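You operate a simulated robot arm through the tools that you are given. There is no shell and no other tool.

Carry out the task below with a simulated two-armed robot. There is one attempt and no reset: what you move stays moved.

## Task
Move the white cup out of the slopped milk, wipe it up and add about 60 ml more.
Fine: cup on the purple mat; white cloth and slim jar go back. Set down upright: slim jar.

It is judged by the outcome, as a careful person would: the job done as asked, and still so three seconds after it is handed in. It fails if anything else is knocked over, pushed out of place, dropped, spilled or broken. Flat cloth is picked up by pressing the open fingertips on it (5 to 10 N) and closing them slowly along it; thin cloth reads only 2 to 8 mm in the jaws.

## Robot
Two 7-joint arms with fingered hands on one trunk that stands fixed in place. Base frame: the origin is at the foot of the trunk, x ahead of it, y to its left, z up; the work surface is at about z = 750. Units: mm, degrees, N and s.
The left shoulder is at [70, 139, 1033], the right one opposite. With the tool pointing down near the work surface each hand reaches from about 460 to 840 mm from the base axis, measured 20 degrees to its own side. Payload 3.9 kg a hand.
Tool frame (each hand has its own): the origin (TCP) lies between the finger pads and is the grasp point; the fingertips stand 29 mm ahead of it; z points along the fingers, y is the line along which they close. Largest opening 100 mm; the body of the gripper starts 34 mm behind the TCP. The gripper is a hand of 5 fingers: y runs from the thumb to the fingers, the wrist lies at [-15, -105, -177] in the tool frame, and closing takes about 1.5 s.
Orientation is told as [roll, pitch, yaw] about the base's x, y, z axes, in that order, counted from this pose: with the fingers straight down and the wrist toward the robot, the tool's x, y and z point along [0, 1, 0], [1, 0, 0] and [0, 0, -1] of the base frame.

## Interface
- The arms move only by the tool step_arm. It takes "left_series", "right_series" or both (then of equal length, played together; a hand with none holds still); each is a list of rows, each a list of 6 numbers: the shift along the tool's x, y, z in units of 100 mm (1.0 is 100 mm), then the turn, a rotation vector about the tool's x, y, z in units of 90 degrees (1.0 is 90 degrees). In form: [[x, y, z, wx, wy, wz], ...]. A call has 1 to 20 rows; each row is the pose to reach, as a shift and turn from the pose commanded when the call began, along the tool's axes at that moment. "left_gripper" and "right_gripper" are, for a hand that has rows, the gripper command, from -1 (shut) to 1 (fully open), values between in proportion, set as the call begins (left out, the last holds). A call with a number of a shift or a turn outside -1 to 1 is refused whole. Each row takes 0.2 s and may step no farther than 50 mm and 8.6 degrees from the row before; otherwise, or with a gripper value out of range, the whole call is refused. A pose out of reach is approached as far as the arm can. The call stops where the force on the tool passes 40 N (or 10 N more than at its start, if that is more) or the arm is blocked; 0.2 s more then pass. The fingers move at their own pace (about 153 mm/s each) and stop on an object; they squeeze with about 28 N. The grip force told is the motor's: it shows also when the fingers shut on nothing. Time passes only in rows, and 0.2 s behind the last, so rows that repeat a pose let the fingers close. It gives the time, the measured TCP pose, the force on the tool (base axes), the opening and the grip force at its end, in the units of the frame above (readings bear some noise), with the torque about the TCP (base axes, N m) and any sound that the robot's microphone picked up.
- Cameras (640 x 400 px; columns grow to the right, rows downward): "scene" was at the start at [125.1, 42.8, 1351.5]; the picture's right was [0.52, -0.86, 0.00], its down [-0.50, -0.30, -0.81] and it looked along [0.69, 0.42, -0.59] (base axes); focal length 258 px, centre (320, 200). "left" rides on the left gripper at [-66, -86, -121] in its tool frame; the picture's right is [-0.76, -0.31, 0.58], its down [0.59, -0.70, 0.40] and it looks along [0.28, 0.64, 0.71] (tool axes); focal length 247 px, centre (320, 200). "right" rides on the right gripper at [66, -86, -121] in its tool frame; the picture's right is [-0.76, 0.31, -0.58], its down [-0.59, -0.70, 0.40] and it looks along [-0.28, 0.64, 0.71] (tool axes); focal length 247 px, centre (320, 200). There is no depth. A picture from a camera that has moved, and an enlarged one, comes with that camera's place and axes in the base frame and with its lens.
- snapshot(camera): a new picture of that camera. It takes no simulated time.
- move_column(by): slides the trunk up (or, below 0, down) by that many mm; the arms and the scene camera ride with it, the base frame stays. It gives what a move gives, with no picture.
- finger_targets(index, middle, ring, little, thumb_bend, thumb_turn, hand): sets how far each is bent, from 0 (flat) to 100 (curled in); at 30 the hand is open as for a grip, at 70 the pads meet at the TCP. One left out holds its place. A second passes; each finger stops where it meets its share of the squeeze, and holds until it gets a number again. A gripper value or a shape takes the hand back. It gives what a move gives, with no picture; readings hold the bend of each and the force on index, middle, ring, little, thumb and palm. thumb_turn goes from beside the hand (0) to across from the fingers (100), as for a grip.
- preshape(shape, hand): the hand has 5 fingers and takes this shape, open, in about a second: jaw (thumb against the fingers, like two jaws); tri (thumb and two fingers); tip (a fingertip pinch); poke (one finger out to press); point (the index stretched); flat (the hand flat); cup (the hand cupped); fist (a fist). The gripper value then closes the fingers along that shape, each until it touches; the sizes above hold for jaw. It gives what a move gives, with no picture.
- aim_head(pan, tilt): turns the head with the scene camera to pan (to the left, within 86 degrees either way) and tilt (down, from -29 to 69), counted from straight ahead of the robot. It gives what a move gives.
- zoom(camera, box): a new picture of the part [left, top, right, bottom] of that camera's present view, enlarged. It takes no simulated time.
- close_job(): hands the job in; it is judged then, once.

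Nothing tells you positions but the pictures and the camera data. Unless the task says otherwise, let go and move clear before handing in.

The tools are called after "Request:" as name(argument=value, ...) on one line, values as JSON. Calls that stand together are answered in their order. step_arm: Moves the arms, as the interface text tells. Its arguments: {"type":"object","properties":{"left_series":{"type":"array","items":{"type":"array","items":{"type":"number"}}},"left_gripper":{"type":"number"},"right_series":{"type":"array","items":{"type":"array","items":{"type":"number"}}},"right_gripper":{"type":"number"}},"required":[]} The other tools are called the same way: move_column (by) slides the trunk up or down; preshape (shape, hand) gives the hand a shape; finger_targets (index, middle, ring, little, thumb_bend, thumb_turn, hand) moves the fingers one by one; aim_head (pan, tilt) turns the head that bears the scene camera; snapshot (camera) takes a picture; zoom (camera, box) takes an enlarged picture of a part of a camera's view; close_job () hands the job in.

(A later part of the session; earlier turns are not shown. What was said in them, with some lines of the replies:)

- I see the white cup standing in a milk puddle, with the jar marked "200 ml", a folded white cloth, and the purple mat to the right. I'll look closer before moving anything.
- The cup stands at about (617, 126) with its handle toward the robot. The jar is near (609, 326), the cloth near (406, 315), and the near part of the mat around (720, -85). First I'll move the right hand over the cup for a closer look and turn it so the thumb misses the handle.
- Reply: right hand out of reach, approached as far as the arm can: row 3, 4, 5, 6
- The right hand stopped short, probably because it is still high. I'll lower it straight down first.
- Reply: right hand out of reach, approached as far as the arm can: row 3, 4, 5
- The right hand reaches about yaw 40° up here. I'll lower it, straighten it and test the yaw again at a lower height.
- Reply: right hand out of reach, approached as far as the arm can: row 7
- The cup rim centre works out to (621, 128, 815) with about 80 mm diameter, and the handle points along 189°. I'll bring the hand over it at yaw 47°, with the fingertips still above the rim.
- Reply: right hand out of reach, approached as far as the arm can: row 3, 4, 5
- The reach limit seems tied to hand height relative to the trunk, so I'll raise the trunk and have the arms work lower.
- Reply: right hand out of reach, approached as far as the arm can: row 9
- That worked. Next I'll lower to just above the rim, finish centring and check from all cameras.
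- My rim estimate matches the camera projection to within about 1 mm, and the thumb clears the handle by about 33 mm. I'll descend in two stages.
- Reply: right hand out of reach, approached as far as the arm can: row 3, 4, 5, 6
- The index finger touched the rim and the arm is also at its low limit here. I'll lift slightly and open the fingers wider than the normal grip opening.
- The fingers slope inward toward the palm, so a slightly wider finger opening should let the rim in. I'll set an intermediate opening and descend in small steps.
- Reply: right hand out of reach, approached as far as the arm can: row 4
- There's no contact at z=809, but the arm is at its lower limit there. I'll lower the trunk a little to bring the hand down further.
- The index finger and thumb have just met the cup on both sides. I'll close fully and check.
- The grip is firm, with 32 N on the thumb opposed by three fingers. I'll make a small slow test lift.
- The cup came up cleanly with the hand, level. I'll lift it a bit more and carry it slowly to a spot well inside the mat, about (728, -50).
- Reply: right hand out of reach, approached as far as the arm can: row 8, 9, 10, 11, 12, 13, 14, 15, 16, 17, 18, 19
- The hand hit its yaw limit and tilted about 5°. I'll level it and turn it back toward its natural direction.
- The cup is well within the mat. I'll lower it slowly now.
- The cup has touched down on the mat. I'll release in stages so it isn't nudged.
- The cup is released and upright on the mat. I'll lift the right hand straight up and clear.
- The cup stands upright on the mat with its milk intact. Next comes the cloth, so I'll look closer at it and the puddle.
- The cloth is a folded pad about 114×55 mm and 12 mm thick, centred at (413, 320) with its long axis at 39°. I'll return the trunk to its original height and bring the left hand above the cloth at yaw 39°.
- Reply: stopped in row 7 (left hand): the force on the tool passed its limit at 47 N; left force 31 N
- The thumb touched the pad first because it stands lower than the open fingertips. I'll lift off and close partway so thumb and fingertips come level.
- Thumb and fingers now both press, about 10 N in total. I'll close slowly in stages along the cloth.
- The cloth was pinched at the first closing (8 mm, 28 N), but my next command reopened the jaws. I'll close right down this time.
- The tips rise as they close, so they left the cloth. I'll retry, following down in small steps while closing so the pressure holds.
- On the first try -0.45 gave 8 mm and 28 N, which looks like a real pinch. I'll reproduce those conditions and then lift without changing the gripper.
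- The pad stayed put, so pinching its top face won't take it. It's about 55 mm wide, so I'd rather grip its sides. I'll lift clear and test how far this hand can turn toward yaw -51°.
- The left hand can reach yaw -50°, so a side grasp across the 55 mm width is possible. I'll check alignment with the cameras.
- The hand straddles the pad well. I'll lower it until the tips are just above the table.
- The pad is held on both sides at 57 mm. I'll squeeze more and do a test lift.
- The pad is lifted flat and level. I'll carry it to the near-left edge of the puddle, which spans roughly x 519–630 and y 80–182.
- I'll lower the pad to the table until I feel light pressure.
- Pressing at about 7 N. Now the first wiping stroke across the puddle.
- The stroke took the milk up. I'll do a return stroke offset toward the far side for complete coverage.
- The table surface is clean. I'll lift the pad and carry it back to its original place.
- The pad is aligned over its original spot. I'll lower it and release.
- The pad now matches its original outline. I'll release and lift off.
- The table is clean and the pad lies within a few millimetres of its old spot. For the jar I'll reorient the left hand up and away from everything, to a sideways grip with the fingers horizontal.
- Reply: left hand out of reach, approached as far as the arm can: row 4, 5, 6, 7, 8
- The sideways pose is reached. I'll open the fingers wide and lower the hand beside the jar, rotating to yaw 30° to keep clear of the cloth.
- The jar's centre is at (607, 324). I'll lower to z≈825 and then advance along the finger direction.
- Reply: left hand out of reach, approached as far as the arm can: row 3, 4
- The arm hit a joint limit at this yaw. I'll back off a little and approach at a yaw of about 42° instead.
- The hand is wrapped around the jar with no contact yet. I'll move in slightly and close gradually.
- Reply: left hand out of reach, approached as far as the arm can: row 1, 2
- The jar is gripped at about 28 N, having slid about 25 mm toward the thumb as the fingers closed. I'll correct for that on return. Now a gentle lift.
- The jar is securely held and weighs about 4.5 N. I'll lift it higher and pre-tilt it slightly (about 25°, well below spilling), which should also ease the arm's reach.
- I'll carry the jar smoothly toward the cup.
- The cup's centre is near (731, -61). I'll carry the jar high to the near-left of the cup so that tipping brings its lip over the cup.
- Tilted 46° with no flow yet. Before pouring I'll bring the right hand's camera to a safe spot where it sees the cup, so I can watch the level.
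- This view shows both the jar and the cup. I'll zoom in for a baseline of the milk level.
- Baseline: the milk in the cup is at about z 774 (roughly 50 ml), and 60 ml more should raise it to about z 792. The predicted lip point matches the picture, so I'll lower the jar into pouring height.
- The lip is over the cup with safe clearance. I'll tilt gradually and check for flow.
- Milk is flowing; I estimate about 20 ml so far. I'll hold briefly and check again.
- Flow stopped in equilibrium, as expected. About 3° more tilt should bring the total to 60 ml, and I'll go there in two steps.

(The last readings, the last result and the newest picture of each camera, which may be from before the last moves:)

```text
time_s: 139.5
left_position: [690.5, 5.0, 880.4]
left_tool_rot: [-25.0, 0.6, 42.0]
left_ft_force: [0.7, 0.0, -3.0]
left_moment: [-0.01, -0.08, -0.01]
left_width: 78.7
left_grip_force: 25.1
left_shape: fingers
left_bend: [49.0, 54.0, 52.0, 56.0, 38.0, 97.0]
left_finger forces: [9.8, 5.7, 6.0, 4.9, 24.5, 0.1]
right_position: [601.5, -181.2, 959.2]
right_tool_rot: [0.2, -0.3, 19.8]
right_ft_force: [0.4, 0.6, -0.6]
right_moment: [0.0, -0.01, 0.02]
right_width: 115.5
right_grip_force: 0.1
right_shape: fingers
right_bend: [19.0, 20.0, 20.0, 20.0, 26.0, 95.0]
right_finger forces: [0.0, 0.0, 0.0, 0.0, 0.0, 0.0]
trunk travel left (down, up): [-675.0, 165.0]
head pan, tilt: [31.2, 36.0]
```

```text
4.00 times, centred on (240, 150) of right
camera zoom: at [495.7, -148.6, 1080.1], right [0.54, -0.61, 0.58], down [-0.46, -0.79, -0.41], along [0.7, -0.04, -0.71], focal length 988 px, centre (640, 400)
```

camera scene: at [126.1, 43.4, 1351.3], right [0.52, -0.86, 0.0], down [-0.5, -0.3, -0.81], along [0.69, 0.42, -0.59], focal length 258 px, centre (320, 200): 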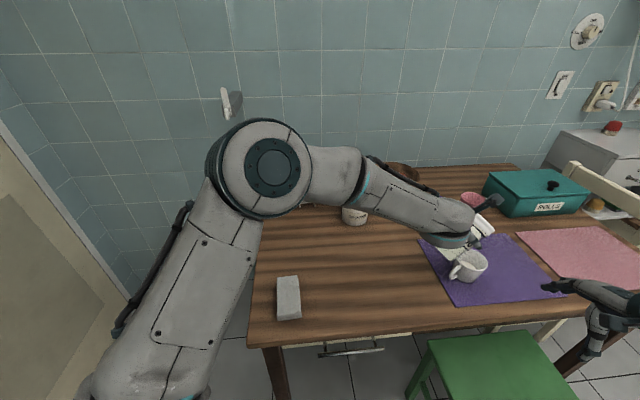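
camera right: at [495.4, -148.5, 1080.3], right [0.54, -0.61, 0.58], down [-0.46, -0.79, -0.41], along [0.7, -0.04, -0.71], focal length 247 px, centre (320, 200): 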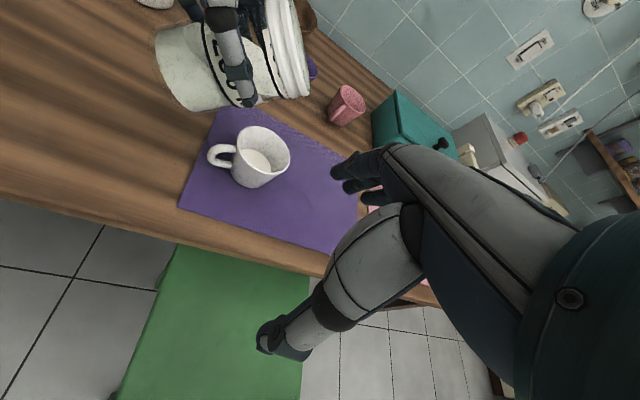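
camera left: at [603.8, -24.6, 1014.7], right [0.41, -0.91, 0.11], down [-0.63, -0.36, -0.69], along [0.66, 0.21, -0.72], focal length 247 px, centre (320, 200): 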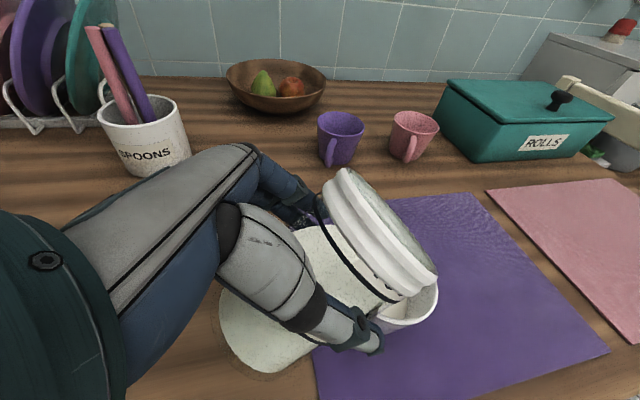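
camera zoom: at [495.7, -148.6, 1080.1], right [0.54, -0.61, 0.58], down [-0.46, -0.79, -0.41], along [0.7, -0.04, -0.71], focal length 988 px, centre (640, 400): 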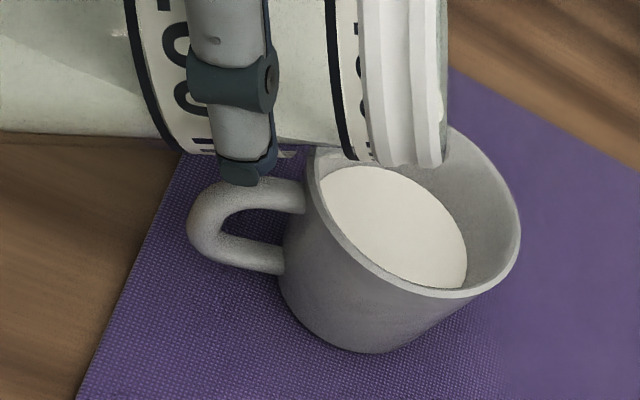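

Request:
step_arm(left_series=[[0, 0, 0, 0, 0, 0], [0, 0, 0, 0, 0.0, 0], [0, 0, 0, 0, 0.0, 0]])

Request:
zoom(camera="right", box=[200, 110, 300, 200])

```text
time_s: 140.3
left_position: [689.3, 5.4, 881.2]
left_tool_rot: [-25.0, 0.5, 42.0]
left_ft_force: [-0.9, 0.6, -4.3]
left_moment: [0.01, -0.08, 0.0]
left_width: 78.9
left_grip_force: 25.7
left_shape: fingers
left_bend: [49.0, 54.0, 52.0, 56.0, 38.0, 97.0]
left_finger forces: [10.0, 5.7, 6.1, 5.0, 24.4, 0.0]
right_position: [600.0, -180.3, 959.0]
right_tool_rot: [0.3, -0.5, 19.7]
right_ft_force: [-0.4, -0.7, 0.9]
right_moment: [-0.03, -0.01, -0.02]
right_width: 115.8
right_grip_force: 0.1
right_shape: fingers
right_bend: [19.0, 20.0, 20.0, 20.0, 26.0, 95.0]
right_finger forces: [0.0, 0.0, 0.0, 0.0, 0.1, 0.0]
trunk travel left (down, up): [-675.0, 165.0]
head pan, tilt: [31.2, 36.0]
```

```text
4.44 times, centred on (250, 155) of right
camera zoom: at [495.7, -148.6, 1080.1], right [0.54, -0.61, 0.58], down [-0.46, -0.79, -0.41], along [0.7, -0.04, -0.71], focal length 1098 px, centre (631, 400)
```

zoom: 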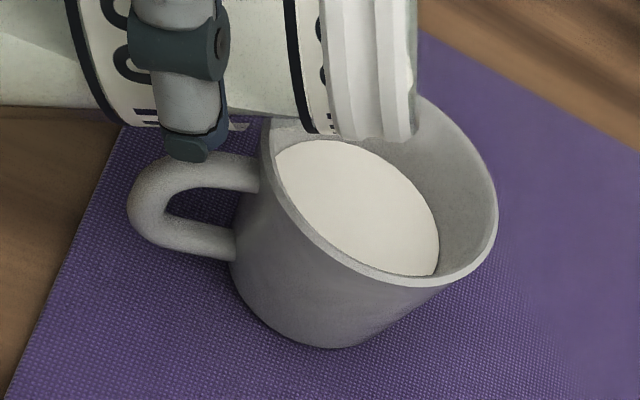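

About 54 ml is in by my level estimate. A last half degree will top it up.

Request:
step_arm(left_series=[[0, 0, 0, 0, 0.005, 0], [0, 0, 0, 0, 0.005, 0], [0, 0, 0, 0, 0.005, 0], [0, 0, 0, 0, 0.005, 0]])

Request:
zoom(camera="right", box=[200, 110, 300, 200])

```text
time_s: 141.3
left_position: [690.9, 6.0, 882.4]
left_tool_rot: [-24.6, 0.6, 42.1]
left_ft_force: [0.7, 0.5, -3.5]
left_moment: [-0.03, -0.05, 0.0]
left_width: 78.9
left_grip_force: 25.7
left_shape: fingers
left_bend: [49.0, 54.0, 52.0, 56.0, 38.0, 97.0]
left_finger forces: [9.8, 5.6, 5.9, 5.0, 24.4, 0.0]
right_position: [600.5, -179.4, 959.3]
right_tool_rot: [0.3, -0.4, 19.7]
right_ft_force: [0.0, 0.2, 0.0]
right_moment: [-0.04, 0.0, 0.02]
right_width: 115.8
right_grip_force: 0.1
right_shape: fingers
right_bend: [19.0, 20.0, 20.0, 20.0, 26.0, 95.0]
right_finger forces: [0.1, 0.1, 0.0, 0.1, 0.1, 0.0]
trunk travel left (down, up): [-675.0, 165.0]
head pan, tilt: [31.2, 36.0]
```

```text
4.44 times, centred on (250, 155) of right
camera zoom: at [495.7, -148.6, 1080.1], right [0.54, -0.61, 0.58], down [-0.46, -0.79, -0.41], along [0.7, -0.04, -0.71], focal length 1098 px, centre (631, 400)
```

zoom: 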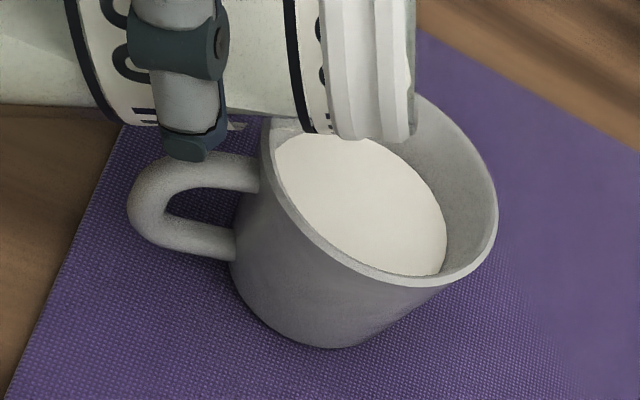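

The level has reached or slightly passed the target, so I'll tilt back right away.

Request:
step_arm(left_series=[[0, 0, 0, 0, -0.05, 0], [0, 0, 0, 0, -0.12, 0], [0, 0, 0, 0, -0.2, 0], [0, 0, 0, 0, -0.24, 0]])

Request:
zoom(camera="right", box=[200, 110, 300, 200])

Request:
zoom(camera="right", box=[140, 0, 340, 200])

```text
time_s: 142.3
left_position: [691.2, 5.8, 881.3]
left_tool_rot: [-46.2, 0.5, 42.0]
left_ft_force: [-0.8, 0.6, -3.2]
left_moment: [0.01, -0.05, 0.01]
left_width: 78.6
left_grip_force: 25.6
left_shape: fingers
left_bend: [49.0, 54.0, 52.0, 56.0, 38.0, 97.0]
left_finger forces: [9.8, 5.7, 6.0, 5.0, 24.4, 0.0]
right_position: [600.2, -179.1, 958.4]
right_tool_rot: [0.2, -0.3, 19.7]
right_ft_force: [0.8, -0.6, 0.3]
right_moment: [0.0, -0.03, 0.02]
right_width: 115.5
right_grip_force: 0.1
right_shape: fingers
right_bend: [19.0, 20.0, 20.0, 20.0, 26.0, 95.0]
right_finger forces: [0.0, 0.0, 0.0, 0.0, 0.0, 0.0]
trunk travel left (down, up): [-675.0, 165.0]
head pan, tilt: [31.2, 36.0]
```

```text
4.44 times, centred on (250, 155) of right
camera zoom: at [495.7, -148.5, 1080.1], right [0.54, -0.61, 0.58], down [-0.46, -0.79, -0.41], along [0.7, -0.04, -0.71], focal length 1098 px, centre (631, 400)
```

zoom: 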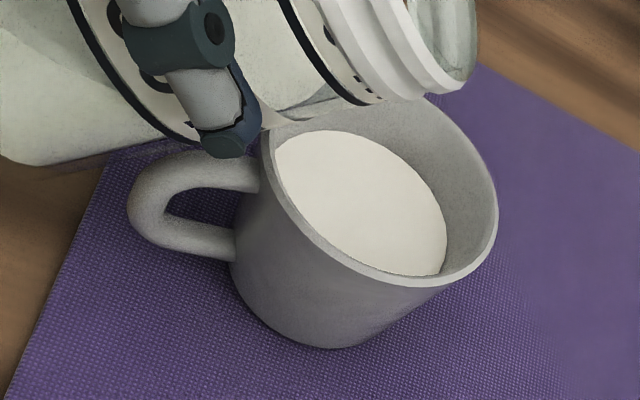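

```text
2.00 times, centred on (240, 100) of right
camera zoom: at [495.7, -148.5, 1080.1], right [0.54, -0.61, 0.58], down [-0.46, -0.79, -0.41], along [0.7, -0.04, -0.71], focal length 494 px, centre (480, 400)
```

zoom: 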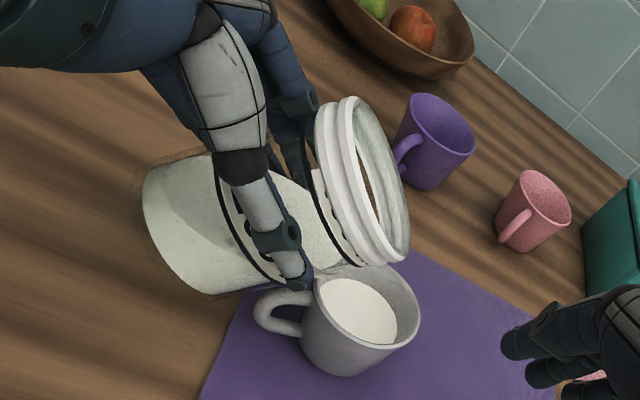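

The cup looks to have about 60–65 ml more, so pouring is done. I'll raise the jar and carry it back along the same path.

Request:
step_arm(left_series=[[-0.05, 0, -0.05, 0, 0, 0], [-0.12, 0, -0.115, 0, 0, 0], [-0.2, 0, -0.19, 0, 0, 0], [-0.29, 0, -0.28, 0, 0, 0], [-0.37, 0, -0.355, 0, 0, 0], [-0.43, 0, -0.415, 0, 0, 0], [-0.43, 0, -0.415, 0, -0.05, 0], [-0.43, 0, -0.415, 0, -0.1, 0], [-0.43, 0, -0.415, 0, -0.15, 0], [-0.43, 0, -0.415, 0, -0.2, 0]])

Request:
zoom(camera="right", box=[140, 0, 340, 200])

```text
time_s: 144.5
left_position: [690.8, 5.5, 941.0]
left_tool_rot: [-64.3, 0.6, 42.0]
left_ft_force: [0.2, -0.1, -3.5]
left_moment: [0.07, -0.02, 0.04]
left_width: 78.6
left_grip_force: 25.5
left_shape: fingers
left_bend: [49.0, 54.0, 52.0, 56.0, 38.0, 97.0]
left_finger forces: [9.8, 5.6, 5.9, 5.2, 24.3, 0.0]
right_position: [600.4, -180.4, 960.1]
right_tool_rot: [0.3, -0.3, 19.7]
right_ft_force: [-0.4, 0.0, 1.3]
right_moment: [0.03, 0.03, 0.04]
right_width: 115.9
right_grip_force: 0.0
right_shape: fingers
right_bend: [19.0, 20.0, 20.0, 20.0, 26.0, 95.0]
right_finger forces: [0.0, 0.0, 0.0, 0.0, 0.0, 0.1]
trunk travel left (down, up): [-675.0, 165.0]
head pan, tilt: [31.2, 36.0]
```

```text
2.00 times, centred on (240, 100) of right
camera zoom: at [496.0, -148.3, 1080.0], right [0.54, -0.61, 0.58], down [-0.46, -0.79, -0.41], along [0.7, -0.04, -0.71], focal length 494 px, centre (480, 400)
```

zoom: 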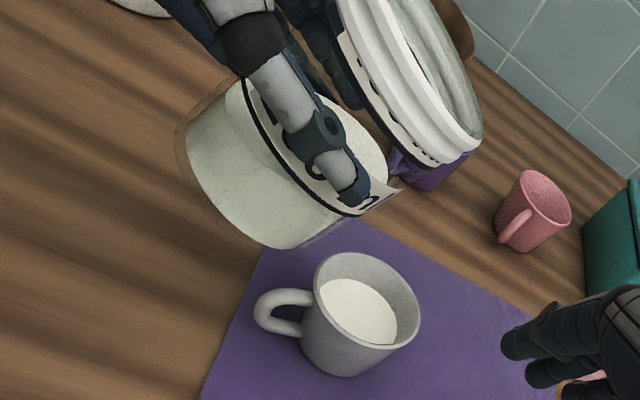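

Request:
step_arm(left_series=[[0.01, 0.012, -0.018, 0, 0, 0], [0.04, 0.05, -0.075, 0, 0, 0], [0.08, 0.105, -0.16, 0, 0, 0], [0.13, 0.17, -0.26, 0, 0, 0], [0.18, 0.235, -0.36, 0, 0, 0], [0.23, 0.305, -0.465, 0, 0, 0], [0.28, 0.375, -0.565, 0, 0, 0], [0.33, 0.44, -0.665, 0, 0, 0], [0.37, 0.495, -0.75, 0, 0, 0], [0.405, 0.545, -0.825, 0, 0, 0], [0.43, 0.58, -0.885, 0, 0, 0], [0.44, 0.594, -0.91, 0, 0, 0]])

Request:
step_arm(left_series=[[0.01, 0.01, -0.02, 0, 0, 0], [0.035, 0.035, -0.08, 0, 0, 0], [0.075, 0.08, -0.16, 0, 0, 0], [0.12, 0.13, -0.26, 0, 0, 0], [0.17, 0.18, -0.36, 0, 0, 0], [0.22, 0.23, -0.47, 0, 0, 0], [0.27, 0.28, -0.58, 0, 0, 0], [0.31, 0.33, -0.68, 0, 0, 0], [0.355, 0.375, -0.77, 0, 0, 0], [0.39, 0.41, -0.84, 0, 0, 0], [0.415, 0.44, -0.89, 0, 0, 0], [0.43, 0.455, -0.92, 0, 0, 0]])

Request:
step_arm(left_series=[[0.01, 0.01, -0.02, 0, 0, 0], [0.035, 0.035, -0.08, 0, 0, 0], [0.075, 0.08, -0.16, 0, 0, 0], [0.12, 0.13, -0.26, 0, 0, 0], [0.17, 0.18, -0.36, 0, 0, 0], [0.22, 0.23, -0.47, 0, 0, 0], [0.27, 0.28, -0.58, 0, 0, 0], [0.31, 0.33, -0.68, 0, 0, 0], [0.355, 0.375, -0.77, 0, 0, 0], [0.39, 0.41, -0.84, 0, 0, 0], [0.415, 0.44, -0.89, 0, 0, 0], [0.43, 0.455, -0.92, 0, 0, 0]])

Request:
snapshot(camera="scene")

```text
time_s: 147.1
left_position: [666.7, 121.2, 941.3]
left_tool_rot: [-64.2, 0.6, 42.0]
left_ft_force: [0.0, -0.2, -4.0]
left_moment: [0.06, 0.0, 0.01]
left_width: 78.5
left_grip_force: 25.1
left_shape: fingers
left_bend: [49.0, 54.0, 52.0, 56.0, 38.0, 97.0]
left_finger forces: [9.8, 5.6, 5.9, 5.1, 24.2, 0.0]
right_position: [601.5, -179.3, 959.6]
right_tool_rot: [0.3, -0.3, 19.8]
right_ft_force: [-1.3, 0.9, -0.7]
right_moment: [0.05, 0.01, -0.01]
right_width: 115.5
right_grip_force: 0.0
right_shape: fingers
right_bend: [19.0, 20.0, 20.0, 20.0, 26.0, 95.0]
right_finger forces: [0.0, 0.1, 0.0, 0.1, 0.0, 0.0]
trunk travel left (down, up): [-675.0, 165.0]
head pan, tilt: [31.2, 36.0]
```

```text
time_s: 149.7
left_position: [632.0, 226.6, 941.0]
left_tool_rot: [-64.2, 0.6, 42.0]
left_ft_force: [-1.0, 0.6, -4.4]
left_moment: [0.06, -0.03, 0.02]
left_width: 78.8
left_grip_force: 25.3
left_shape: fingers
left_bend: [49.0, 54.0, 53.0, 56.0, 38.0, 97.0]
left_finger forces: [9.7, 5.7, 5.8, 5.0, 24.1, 0.0]
right_position: [599.8, -180.1, 961.0]
right_tool_rot: [0.3, -0.4, 19.7]
right_ft_force: [0.0, 0.3, 0.3]
right_moment: [0.02, -0.01, -0.02]
right_width: 115.9
right_grip_force: 0.1
right_shape: fingers
right_bend: [19.0, 20.0, 20.0, 20.0, 26.0, 95.0]
right_finger forces: [0.0, 0.1, 0.0, 0.0, 0.0, 0.1]
trunk travel left (down, up): [-675.0, 165.0]
head pan, tilt: [31.2, 36.0]
```

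```text
time_s: 152.3
left_position: [597.8, 333.6, 942.0]
left_tool_rot: [-64.1, 0.7, 41.9]
left_ft_force: [0.4, 1.0, -4.4]
left_moment: [0.05, -0.01, -0.02]
left_width: 78.7
left_grip_force: 24.9
left_shape: fingers
left_bend: [49.0, 54.0, 53.0, 56.0, 38.0, 97.0]
left_finger forces: [9.7, 5.6, 5.8, 5.0, 24.1, 0.0]
right_position: [599.6, -179.6, 961.1]
right_tool_rot: [0.4, -0.4, 19.7]
right_ft_force: [0.2, -0.6, -0.2]
right_moment: [-0.04, -0.03, -0.01]
right_width: 115.7
right_grip_force: 0.0
right_shape: fingers
right_bend: [19.0, 20.0, 20.0, 20.0, 26.0, 95.0]
right_finger forces: [0.1, 0.0, 0.0, 0.1, 0.0, 0.1]
trunk travel left (down, up): [-675.0, 165.0]
head pan, tilt: [31.2, 36.0]
```

```text
taken
camera scene: at [125.6, 43.2, 1351.4], right [0.52, -0.86, 0.0], down [-0.5, -0.3, -0.81], along [0.69, 0.42, -0.59], focal length 258 px, centre (320, 200)
```

scene: 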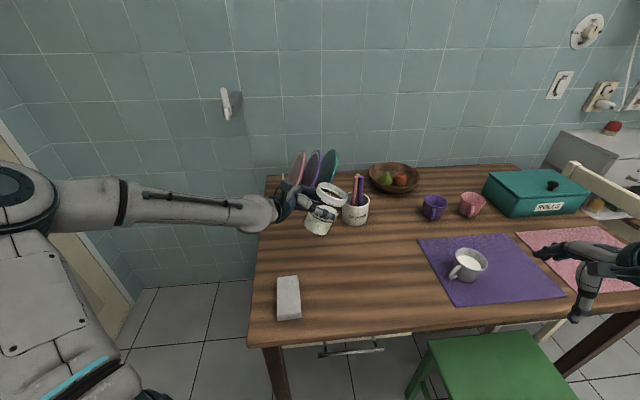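

Back over its place, I'll bring the jar upright and lower it partway.

Request:
step_arm(left_series=[[0.02, 0.01, 0.01, 0, -0.02, 0], [0.08, 0.03, 0.04, 0, -0.06, 0], [0.16, 0.05, 0.08, 0, -0.1, 0], [0.25, 0.08, 0.12, 0, -0.14, 0], [0.35, 0.11, 0.17, 0, -0.18, 0], [0.45, 0.14, 0.22, 0, -0.22, 0], [0.54, 0.17, 0.26, 0, -0.25, 0], [0.61, 0.19, 0.3, 0, -0.275, 0], [0.66, 0.2, 0.32, 0, -0.287, 0], [0.68, 0.2, 0.33, 0, -0.287, 0]])

Request:
zoom(camera="scene", box=[240, 180, 380, 290])

```text
time_s: 154.5
left_position: [613.3, 346.2, 867.8]
left_tool_rot: [-90.0, 0.5, 42.1]
left_ft_force: [-0.3, 0.0, -4.0]
left_moment: [0.13, 0.01, -0.02]
left_width: 78.4
left_grip_force: 24.9
left_shape: fingers
left_bend: [49.0, 54.0, 53.0, 56.0, 38.0, 97.0]
left_finger forces: [9.8, 5.3, 5.7, 5.2, 24.0, 0.1]
left hand out of reach, approached as far as the arm can: row 5
right_position: [600.1, -179.7, 960.7]
right_tool_rot: [0.3, -0.4, 19.7]
right_ft_force: [0.3, 0.3, 0.7]
right_moment: [-0.03, 0.02, 0.0]
right_width: 115.7
right_grip_force: 0.1
right_shape: fingers
right_bend: [19.0, 20.0, 20.0, 20.0, 26.0, 95.0]
right_finger forces: [0.1, 0.0, 0.0, 0.0, 0.0, 0.0]
trunk travel left (down, up): [-675.0, 165.0]
head pan, tilt: [31.2, 36.0]
```

```text
3.64 times, centred on (310, 235) of scene
camera zoom: at [125.7, 43.1, 1351.4], right [0.52, -0.86, 0.0], down [-0.5, -0.3, -0.81], along [0.69, 0.42, -0.59], focal length 937 px, centre (356, 73)
```

zoom: 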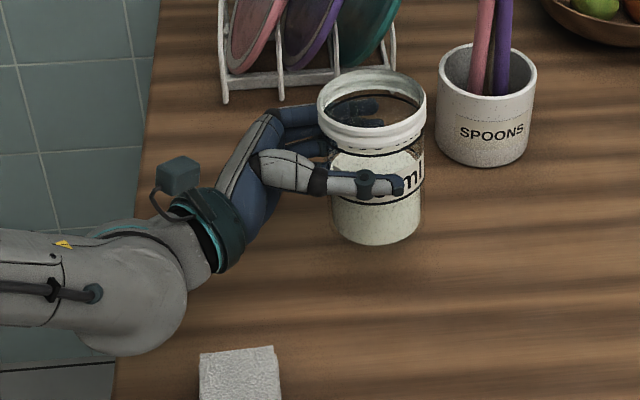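

The projected resting spot matches the original within about 3 mm. I'll lower with a small correction.

Request:
step_arm(left_series=[[0.06, 0, -0.01, 0, 0, 0], [0.14, 0, -0.02, 0, 0, 0], [0.22, 0, -0.03, 0, 0, 0], [0.29, 0, -0.03, 0, 0, 0], [0.34, 0, -0.03, 0, 0, 0], [0.38, 0, -0.03, 0, 0, 0]])

Request:
step_arm(left_series=[[0.015, 0, 0, 0, 0, 0], [0.03, 0, 0, 0, 0, 0]])

Request:
zoom(camera="scene", box=[240, 180, 380, 290])

```text
time_s: 155.9
left_position: [610.0, 347.8, 828.8]
left_tool_rot: [-90.0, 0.6, 42.1]
left_ft_force: [-0.6, -0.2, -4.5]
left_moment: [0.08, -0.01, -0.01]
left_width: 78.6
left_grip_force: 25.0
left_shape: fingers
left_bend: [49.0, 54.0, 53.0, 56.0, 38.0, 97.0]
left_finger forces: [9.7, 5.4, 5.8, 5.1, 23.9, 0.0]
right_position: [600.8, -180.8, 959.6]
right_tool_rot: [0.3, -0.3, 19.7]
right_ft_force: [0.4, 0.1, -0.7]
right_moment: [0.0, 0.02, -0.01]
right_width: 115.6
right_grip_force: 0.1
right_shape: fingers
right_bend: [19.0, 20.0, 20.0, 20.0, 26.0, 95.0]
right_finger forces: [0.0, 0.0, 0.1, 0.0, 0.0, 0.0]
trunk travel left (down, up): [-675.0, 165.0]
head pan, tilt: [31.2, 36.0]
```

```text
time_s: 156.5
left_position: [610.9, 347.2, 827.0]
left_tool_rot: [-90.1, 0.5, 42.0]
left_ft_force: [0.0, -1.0, -0.9]
left_moment: [0.09, -0.05, -0.01]
left_width: 78.4
left_grip_force: 25.2
left_shape: fingers
left_bend: [49.0, 54.0, 53.0, 56.0, 38.0, 97.0]
left_finger forces: [9.5, 5.5, 5.8, 5.2, 24.4, 0.1]
right_position: [600.3, -180.0, 960.5]
right_tool_rot: [0.4, -0.4, 19.7]
right_ft_force: [0.5, 0.5, -0.2]
right_moment: [-0.01, -0.01, -0.02]
right_width: 115.7
right_grip_force: 0.1
right_shape: fingers
right_bend: [19.0, 20.0, 20.0, 20.0, 26.0, 95.0]
right_finger forces: [0.1, 0.0, 0.1, 0.0, 0.0, 0.0]
trunk travel left (down, up): [-675.0, 165.0]
head pan, tilt: [31.2, 36.0]
```

```text
3.64 times, centred on (310, 235) of scene
camera zoom: at [125.1, 42.8, 1351.5], right [0.52, -0.86, 0.0], down [-0.5, -0.3, -0.81], along [0.69, 0.42, -0.59], focal length 937 px, centre (356, 73)
```

zoom: 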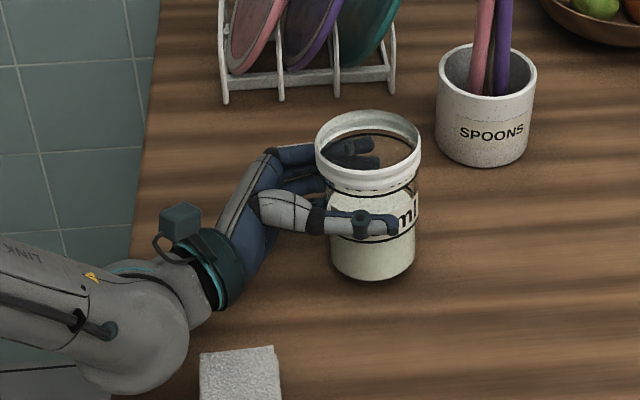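

The jar is back on its spot and the table carries its weight. I'll release gently in stages.

Request:
finger_targets(hand="left", index=38, middle=42, ring=42, little=44, thumb_bend=34)

Request:
finger_targets(hand="left", index=26, middle=26, ring=26, little=26, thumb_bend=24)

Request:
zoom(camera="scene", box=[240, 180, 380, 290])

```text
time_s: 157.5
left_position: [610.2, 347.5, 825.9]
left_tool_rot: [-90.1, 0.6, 41.8]
left_ft_force: [-0.4, 0.2, 0.5]
left_moment: [0.01, 0.02, -0.01]
left_width: 85.6
left_grip_force: 0.1
left_shape: fingers
left_bend: [38.0, 42.0, 42.0, 44.0, 33.0, 98.0]
left_finger forces: [0.0, 0.0, 0.1, 0.1, 0.7, 0.0]
right_position: [601.2, -180.8, 961.0]
right_tool_rot: [0.3, -0.5, 19.7]
right_ft_force: [0.0, 0.3, 0.7]
right_moment: [-0.01, 0.01, 0.03]
right_width: 115.7
right_grip_force: 0.0
right_shape: fingers
right_bend: [19.0, 20.0, 20.0, 20.0, 26.0, 95.0]
right_finger forces: [0.1, 0.0, 0.0, 0.0, 0.0, 0.0]
trunk travel left (down, up): [-675.0, 165.0]
head pan, tilt: [31.2, 36.0]
```

```text
time_s: 158.5
left_position: [608.7, 347.5, 824.9]
left_tool_rot: [-90.0, 0.6, 42.1]
left_ft_force: [-0.3, -0.5, -0.6]
left_moment: [-0.02, 0.01, 0.0]
left_width: 106.2
left_grip_force: 0.0
left_shape: fingers
left_bend: [26.0, 26.0, 26.0, 26.0, 24.0, 97.0]
left_finger forces: [0.1, 0.1, 0.0, 0.1, 0.0, 0.1]
right_position: [599.3, -180.4, 959.8]
right_tool_rot: [0.3, -0.5, 19.7]
right_ft_force: [-0.4, 0.4, -0.2]
right_moment: [0.0, 0.02, 0.01]
right_width: 115.8
right_grip_force: 0.1
right_shape: fingers
right_bend: [19.0, 20.0, 20.0, 20.0, 26.0, 95.0]
right_finger forces: [0.0, 0.1, 0.0, 0.0, 0.0, 0.0]
trunk travel left (down, up): [-675.0, 165.0]
head pan, tilt: [31.2, 36.0]
```

```text
3.64 times, centred on (310, 235) of scene
camera zoom: at [125.1, 42.8, 1351.5], right [0.52, -0.86, 0.0], down [-0.5, -0.3, -0.81], along [0.69, 0.42, -0.59], focal length 937 px, centre (356, 73)
```

zoom: 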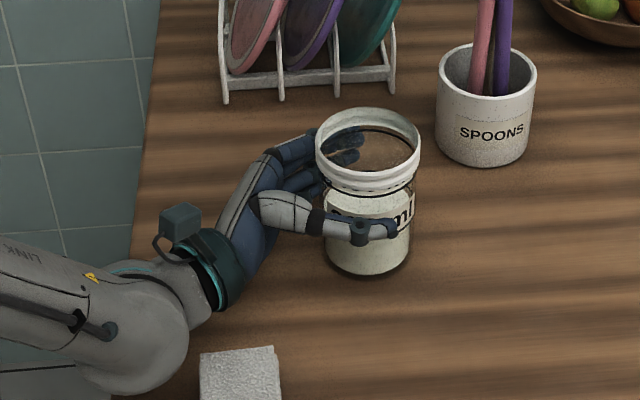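

The jar stands upright exactly where it was. I'll centre the open hand around it, then back straight out.

Request:
finger_targets(hand="left", index=18, middle=18, ring=18, little=18, thumb_bend=16)

Request:
step_arm(left_series=[[0, -0.05, 0, 0, 0, 0], [0, -0.11, -0.02, 0, 0, 0], [0, -0.11, -0.1, 0, 0, 0], [0, -0.11, -0.2, 0, 0, 0], [0, -0.11, -0.3, 0, 0, 0], [0, -0.11, -0.4, 0, 0, 0], [0, -0.11, -0.5, 0, 0, 0]])

Request:
zoom(camera="scene", box=[240, 180, 380, 290])

```text
time_s: 159.5
left_position: [609.1, 346.5, 825.8]
left_tool_rot: [-90.0, 0.6, 42.1]
left_ft_force: [-0.2, 0.1, -0.3]
left_moment: [0.0, -0.02, 0.02]
left_width: 120.0
left_grip_force: 0.0
left_shape: fingers
left_bend: [18.0, 18.0, 18.0, 18.0, 16.0, 97.0]
left_finger forces: [0.1, 0.1, 0.1, 0.1, 0.0, 0.0]
right_position: [599.5, -178.6, 960.4]
right_tool_rot: [0.3, -0.4, 19.6]
right_ft_force: [0.0, 0.1, 0.3]
right_moment: [0.0, 0.0, 0.01]
right_width: 115.5
right_grip_force: 0.0
right_shape: fingers
right_bend: [19.0, 20.0, 20.0, 20.0, 26.0, 95.0]
right_finger forces: [0.0, 0.1, 0.0, 0.0, 0.0, 0.0]
trunk travel left (down, up): [-675.0, 165.0]
head pan, tilt: [31.2, 36.0]
```

```text
time_s: 161.1
left_position: [568.2, 378.4, 826.5]
left_tool_rot: [-90.0, 0.7, 42.1]
left_ft_force: [0.0, -0.4, -0.9]
left_moment: [-0.02, 0.0, 0.03]
left_width: 120.1
left_grip_force: 0.0
left_shape: fingers
left_bend: [18.0, 18.0, 18.0, 18.0, 16.0, 97.0]
left_finger forces: [0.0, 0.0, 0.0, 0.0, 0.0, 0.1]
right_position: [600.6, -179.5, 960.4]
right_tool_rot: [0.3, -0.5, 19.6]
right_ft_force: [0.2, 0.7, -0.2]
right_moment: [-0.01, 0.02, -0.01]
right_width: 115.5
right_grip_force: 0.0
right_shape: fingers
right_bend: [19.0, 20.0, 20.0, 20.0, 26.0, 95.0]
right_finger forces: [0.1, 0.0, 0.0, 0.1, 0.0, 0.0]
trunk travel left (down, up): [-675.0, 165.0]
head pan, tilt: [31.2, 36.0]
```

```text
3.64 times, centred on (310, 235) of scene
camera zoom: at [124.9, 42.9, 1351.5], right [0.52, -0.86, 0.0], down [-0.5, -0.3, -0.81], along [0.69, 0.42, -0.59], focal length 937 px, centre (356, 73)
```

zoom: 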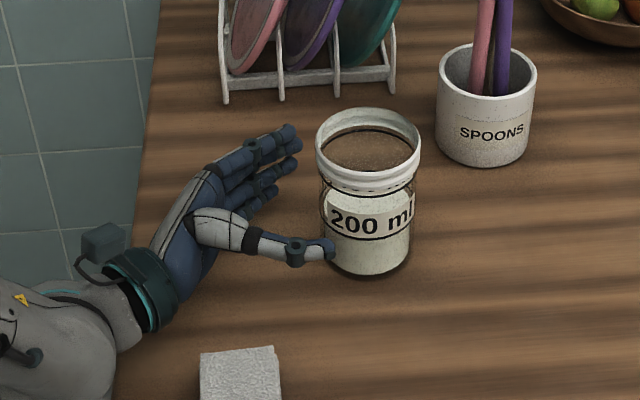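

The hand is clear and the jar undisturbed. I'll retreat further and raise the left hand, then move the right hand back too.

Request:
step_arm(left_series=[[0, 0, -0.15, 0, 0, 0], [0, 0, -0.3, 0, 0, 0], [0, 0, -0.45, 0, 0, 0], [-0.2, 0, -0.55, 0, 0, 0], [-0.4, 0, -0.6, 0, 0, 0], [-0.6, 0, -0.6, 0, 0, 0], [-0.8, 0, -0.6, 0, 0, 0], [-1.0, 0, -0.6, 0, 0, 0]], right_series=[[-0.1, -0.1, 0, 0, 0, 0], [-0.2, -0.2, 0, 0, 0, 0], [-0.3, -0.3, 0, 0, 0, 0], [-0.4, -0.4, 0, 0, 0, 0], [-0.5, -0.5, 0, 0, 0, 0], [-0.6, -0.6, 0, 0, 0, 0], [-0.7, -0.6, 0, 0, 0, 0], [-0.8, -0.6, 0, 0, 0, 0]])

Request:
snapshot(camera="scene")

Request:
zoom(camera="scene", box=[250, 140, 450, 340])

Request:
zoom(camera="scene", box=[400, 200, 560, 320])

```text
time_s: 162.9
left_position: [529.1, 421.1, 927.3]
left_tool_rot: [-90.0, 0.5, 42.1]
left_ft_force: [-0.3, 0.0, -1.1]
left_moment: [0.01, -0.02, 0.02]
left_width: 120.1
left_grip_force: 0.2
left_shape: fingers
left_bend: [18.0, 18.0, 18.0, 18.0, 16.0, 97.0]
left_finger forces: [0.1, 0.0, 0.0, 0.0, 0.1, 0.1]
right_position: [590.1, -199.9, 960.5]
right_tool_rot: [0.3, -0.5, 19.7]
right_ft_force: [-0.2, 0.1, 0.1]
right_moment: [0.0, -0.03, 0.0]
right_width: 115.3
right_grip_force: 0.0
right_shape: fingers
right_bend: [19.0, 20.0, 20.0, 20.0, 26.0, 95.0]
right_finger forces: [0.0, 0.0, 0.0, 0.0, 0.0, 0.1]
right hand out of reach, approached as far as the arm can: row 2, 3, 4, 5, 6, 7, 8
trunk travel left (down, up): [-675.0, 165.0]
head pan, tilt: [31.2, 36.0]
```

```text
taken
camera scene: at [124.8, 42.0, 1351.5], right [0.52, -0.86, 0.0], down [-0.5, -0.3, -0.81], along [0.69, 0.42, -0.59], focal length 258 px, centre (320, 200)
```

scene: 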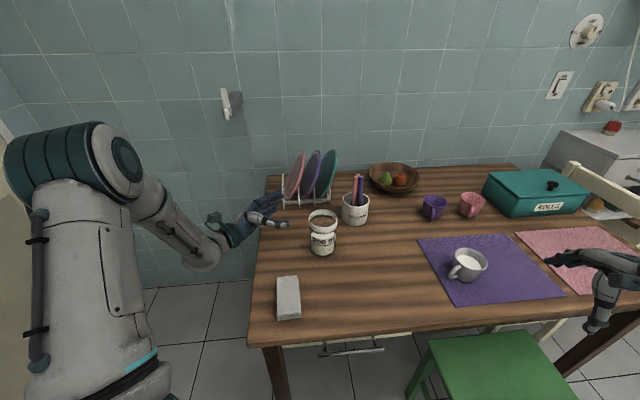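

```text
2.00 times, centred on (350, 240) of scene
camera zoom: at [124.8, 42.0, 1351.5], right [0.52, -0.86, 0.0], down [-0.5, -0.3, -0.81], along [0.69, 0.42, -0.59], focal length 515 px, centre (260, 120)
```

zoom: 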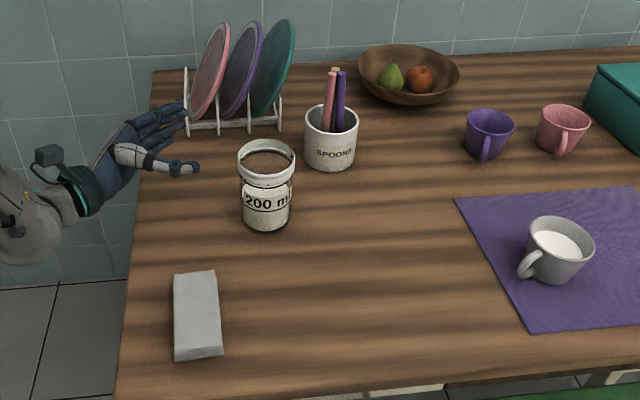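

```text
3.33 times, centred on (480, 260) of scene
camera zoom: at [124.8, 42.0, 1351.5], right [0.52, -0.86, 0.0], down [-0.5, -0.3, -0.81], along [0.69, 0.42, -0.59], focal length 859 px, centre (-213, 0)
```

zoom: 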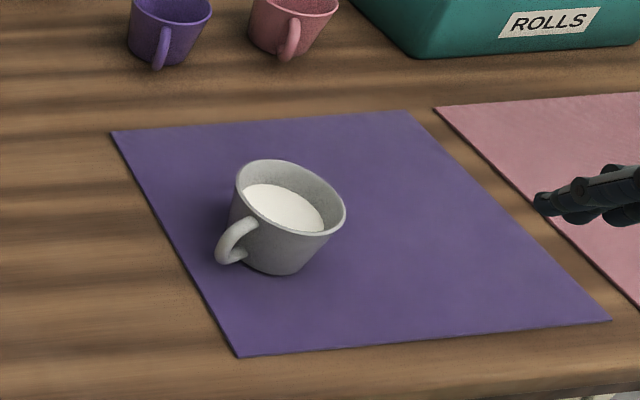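

The cup stands upright on the purple mat with the extra milk in it. The table is wiped, and the cloth and jar are back in place with the jar upright. Both hands are empty and clear, so I'm handing the job in.

Request:
close_job()

```text
The job is handed in.
```

The job is handed in: the white cup is on the purple mat with more milk in it, and the spilled milk is wiped up. I don't have the judge's result.

- **Cup:** It stands upright, well inside the mat, and nothing spilled when I moved it.
- **Milk added:** I estimate 60 to 68 ml, judged from the level in the cup and the tilt of the jar. Nothing measured it directly, so it may be a little over 60.
- **Wiping:** I wiped the puddle with the folded cloth in two strokes, and no milk shows on the table in the final pictures.
- **White cloth:** It is back in place, about 5 to 7 mm off where it started.
- **Slim jar:** It is back upright within about 2 mm of its original spot.

Both hands have let go and moved clear, and nothing else on the table was knocked or moved.
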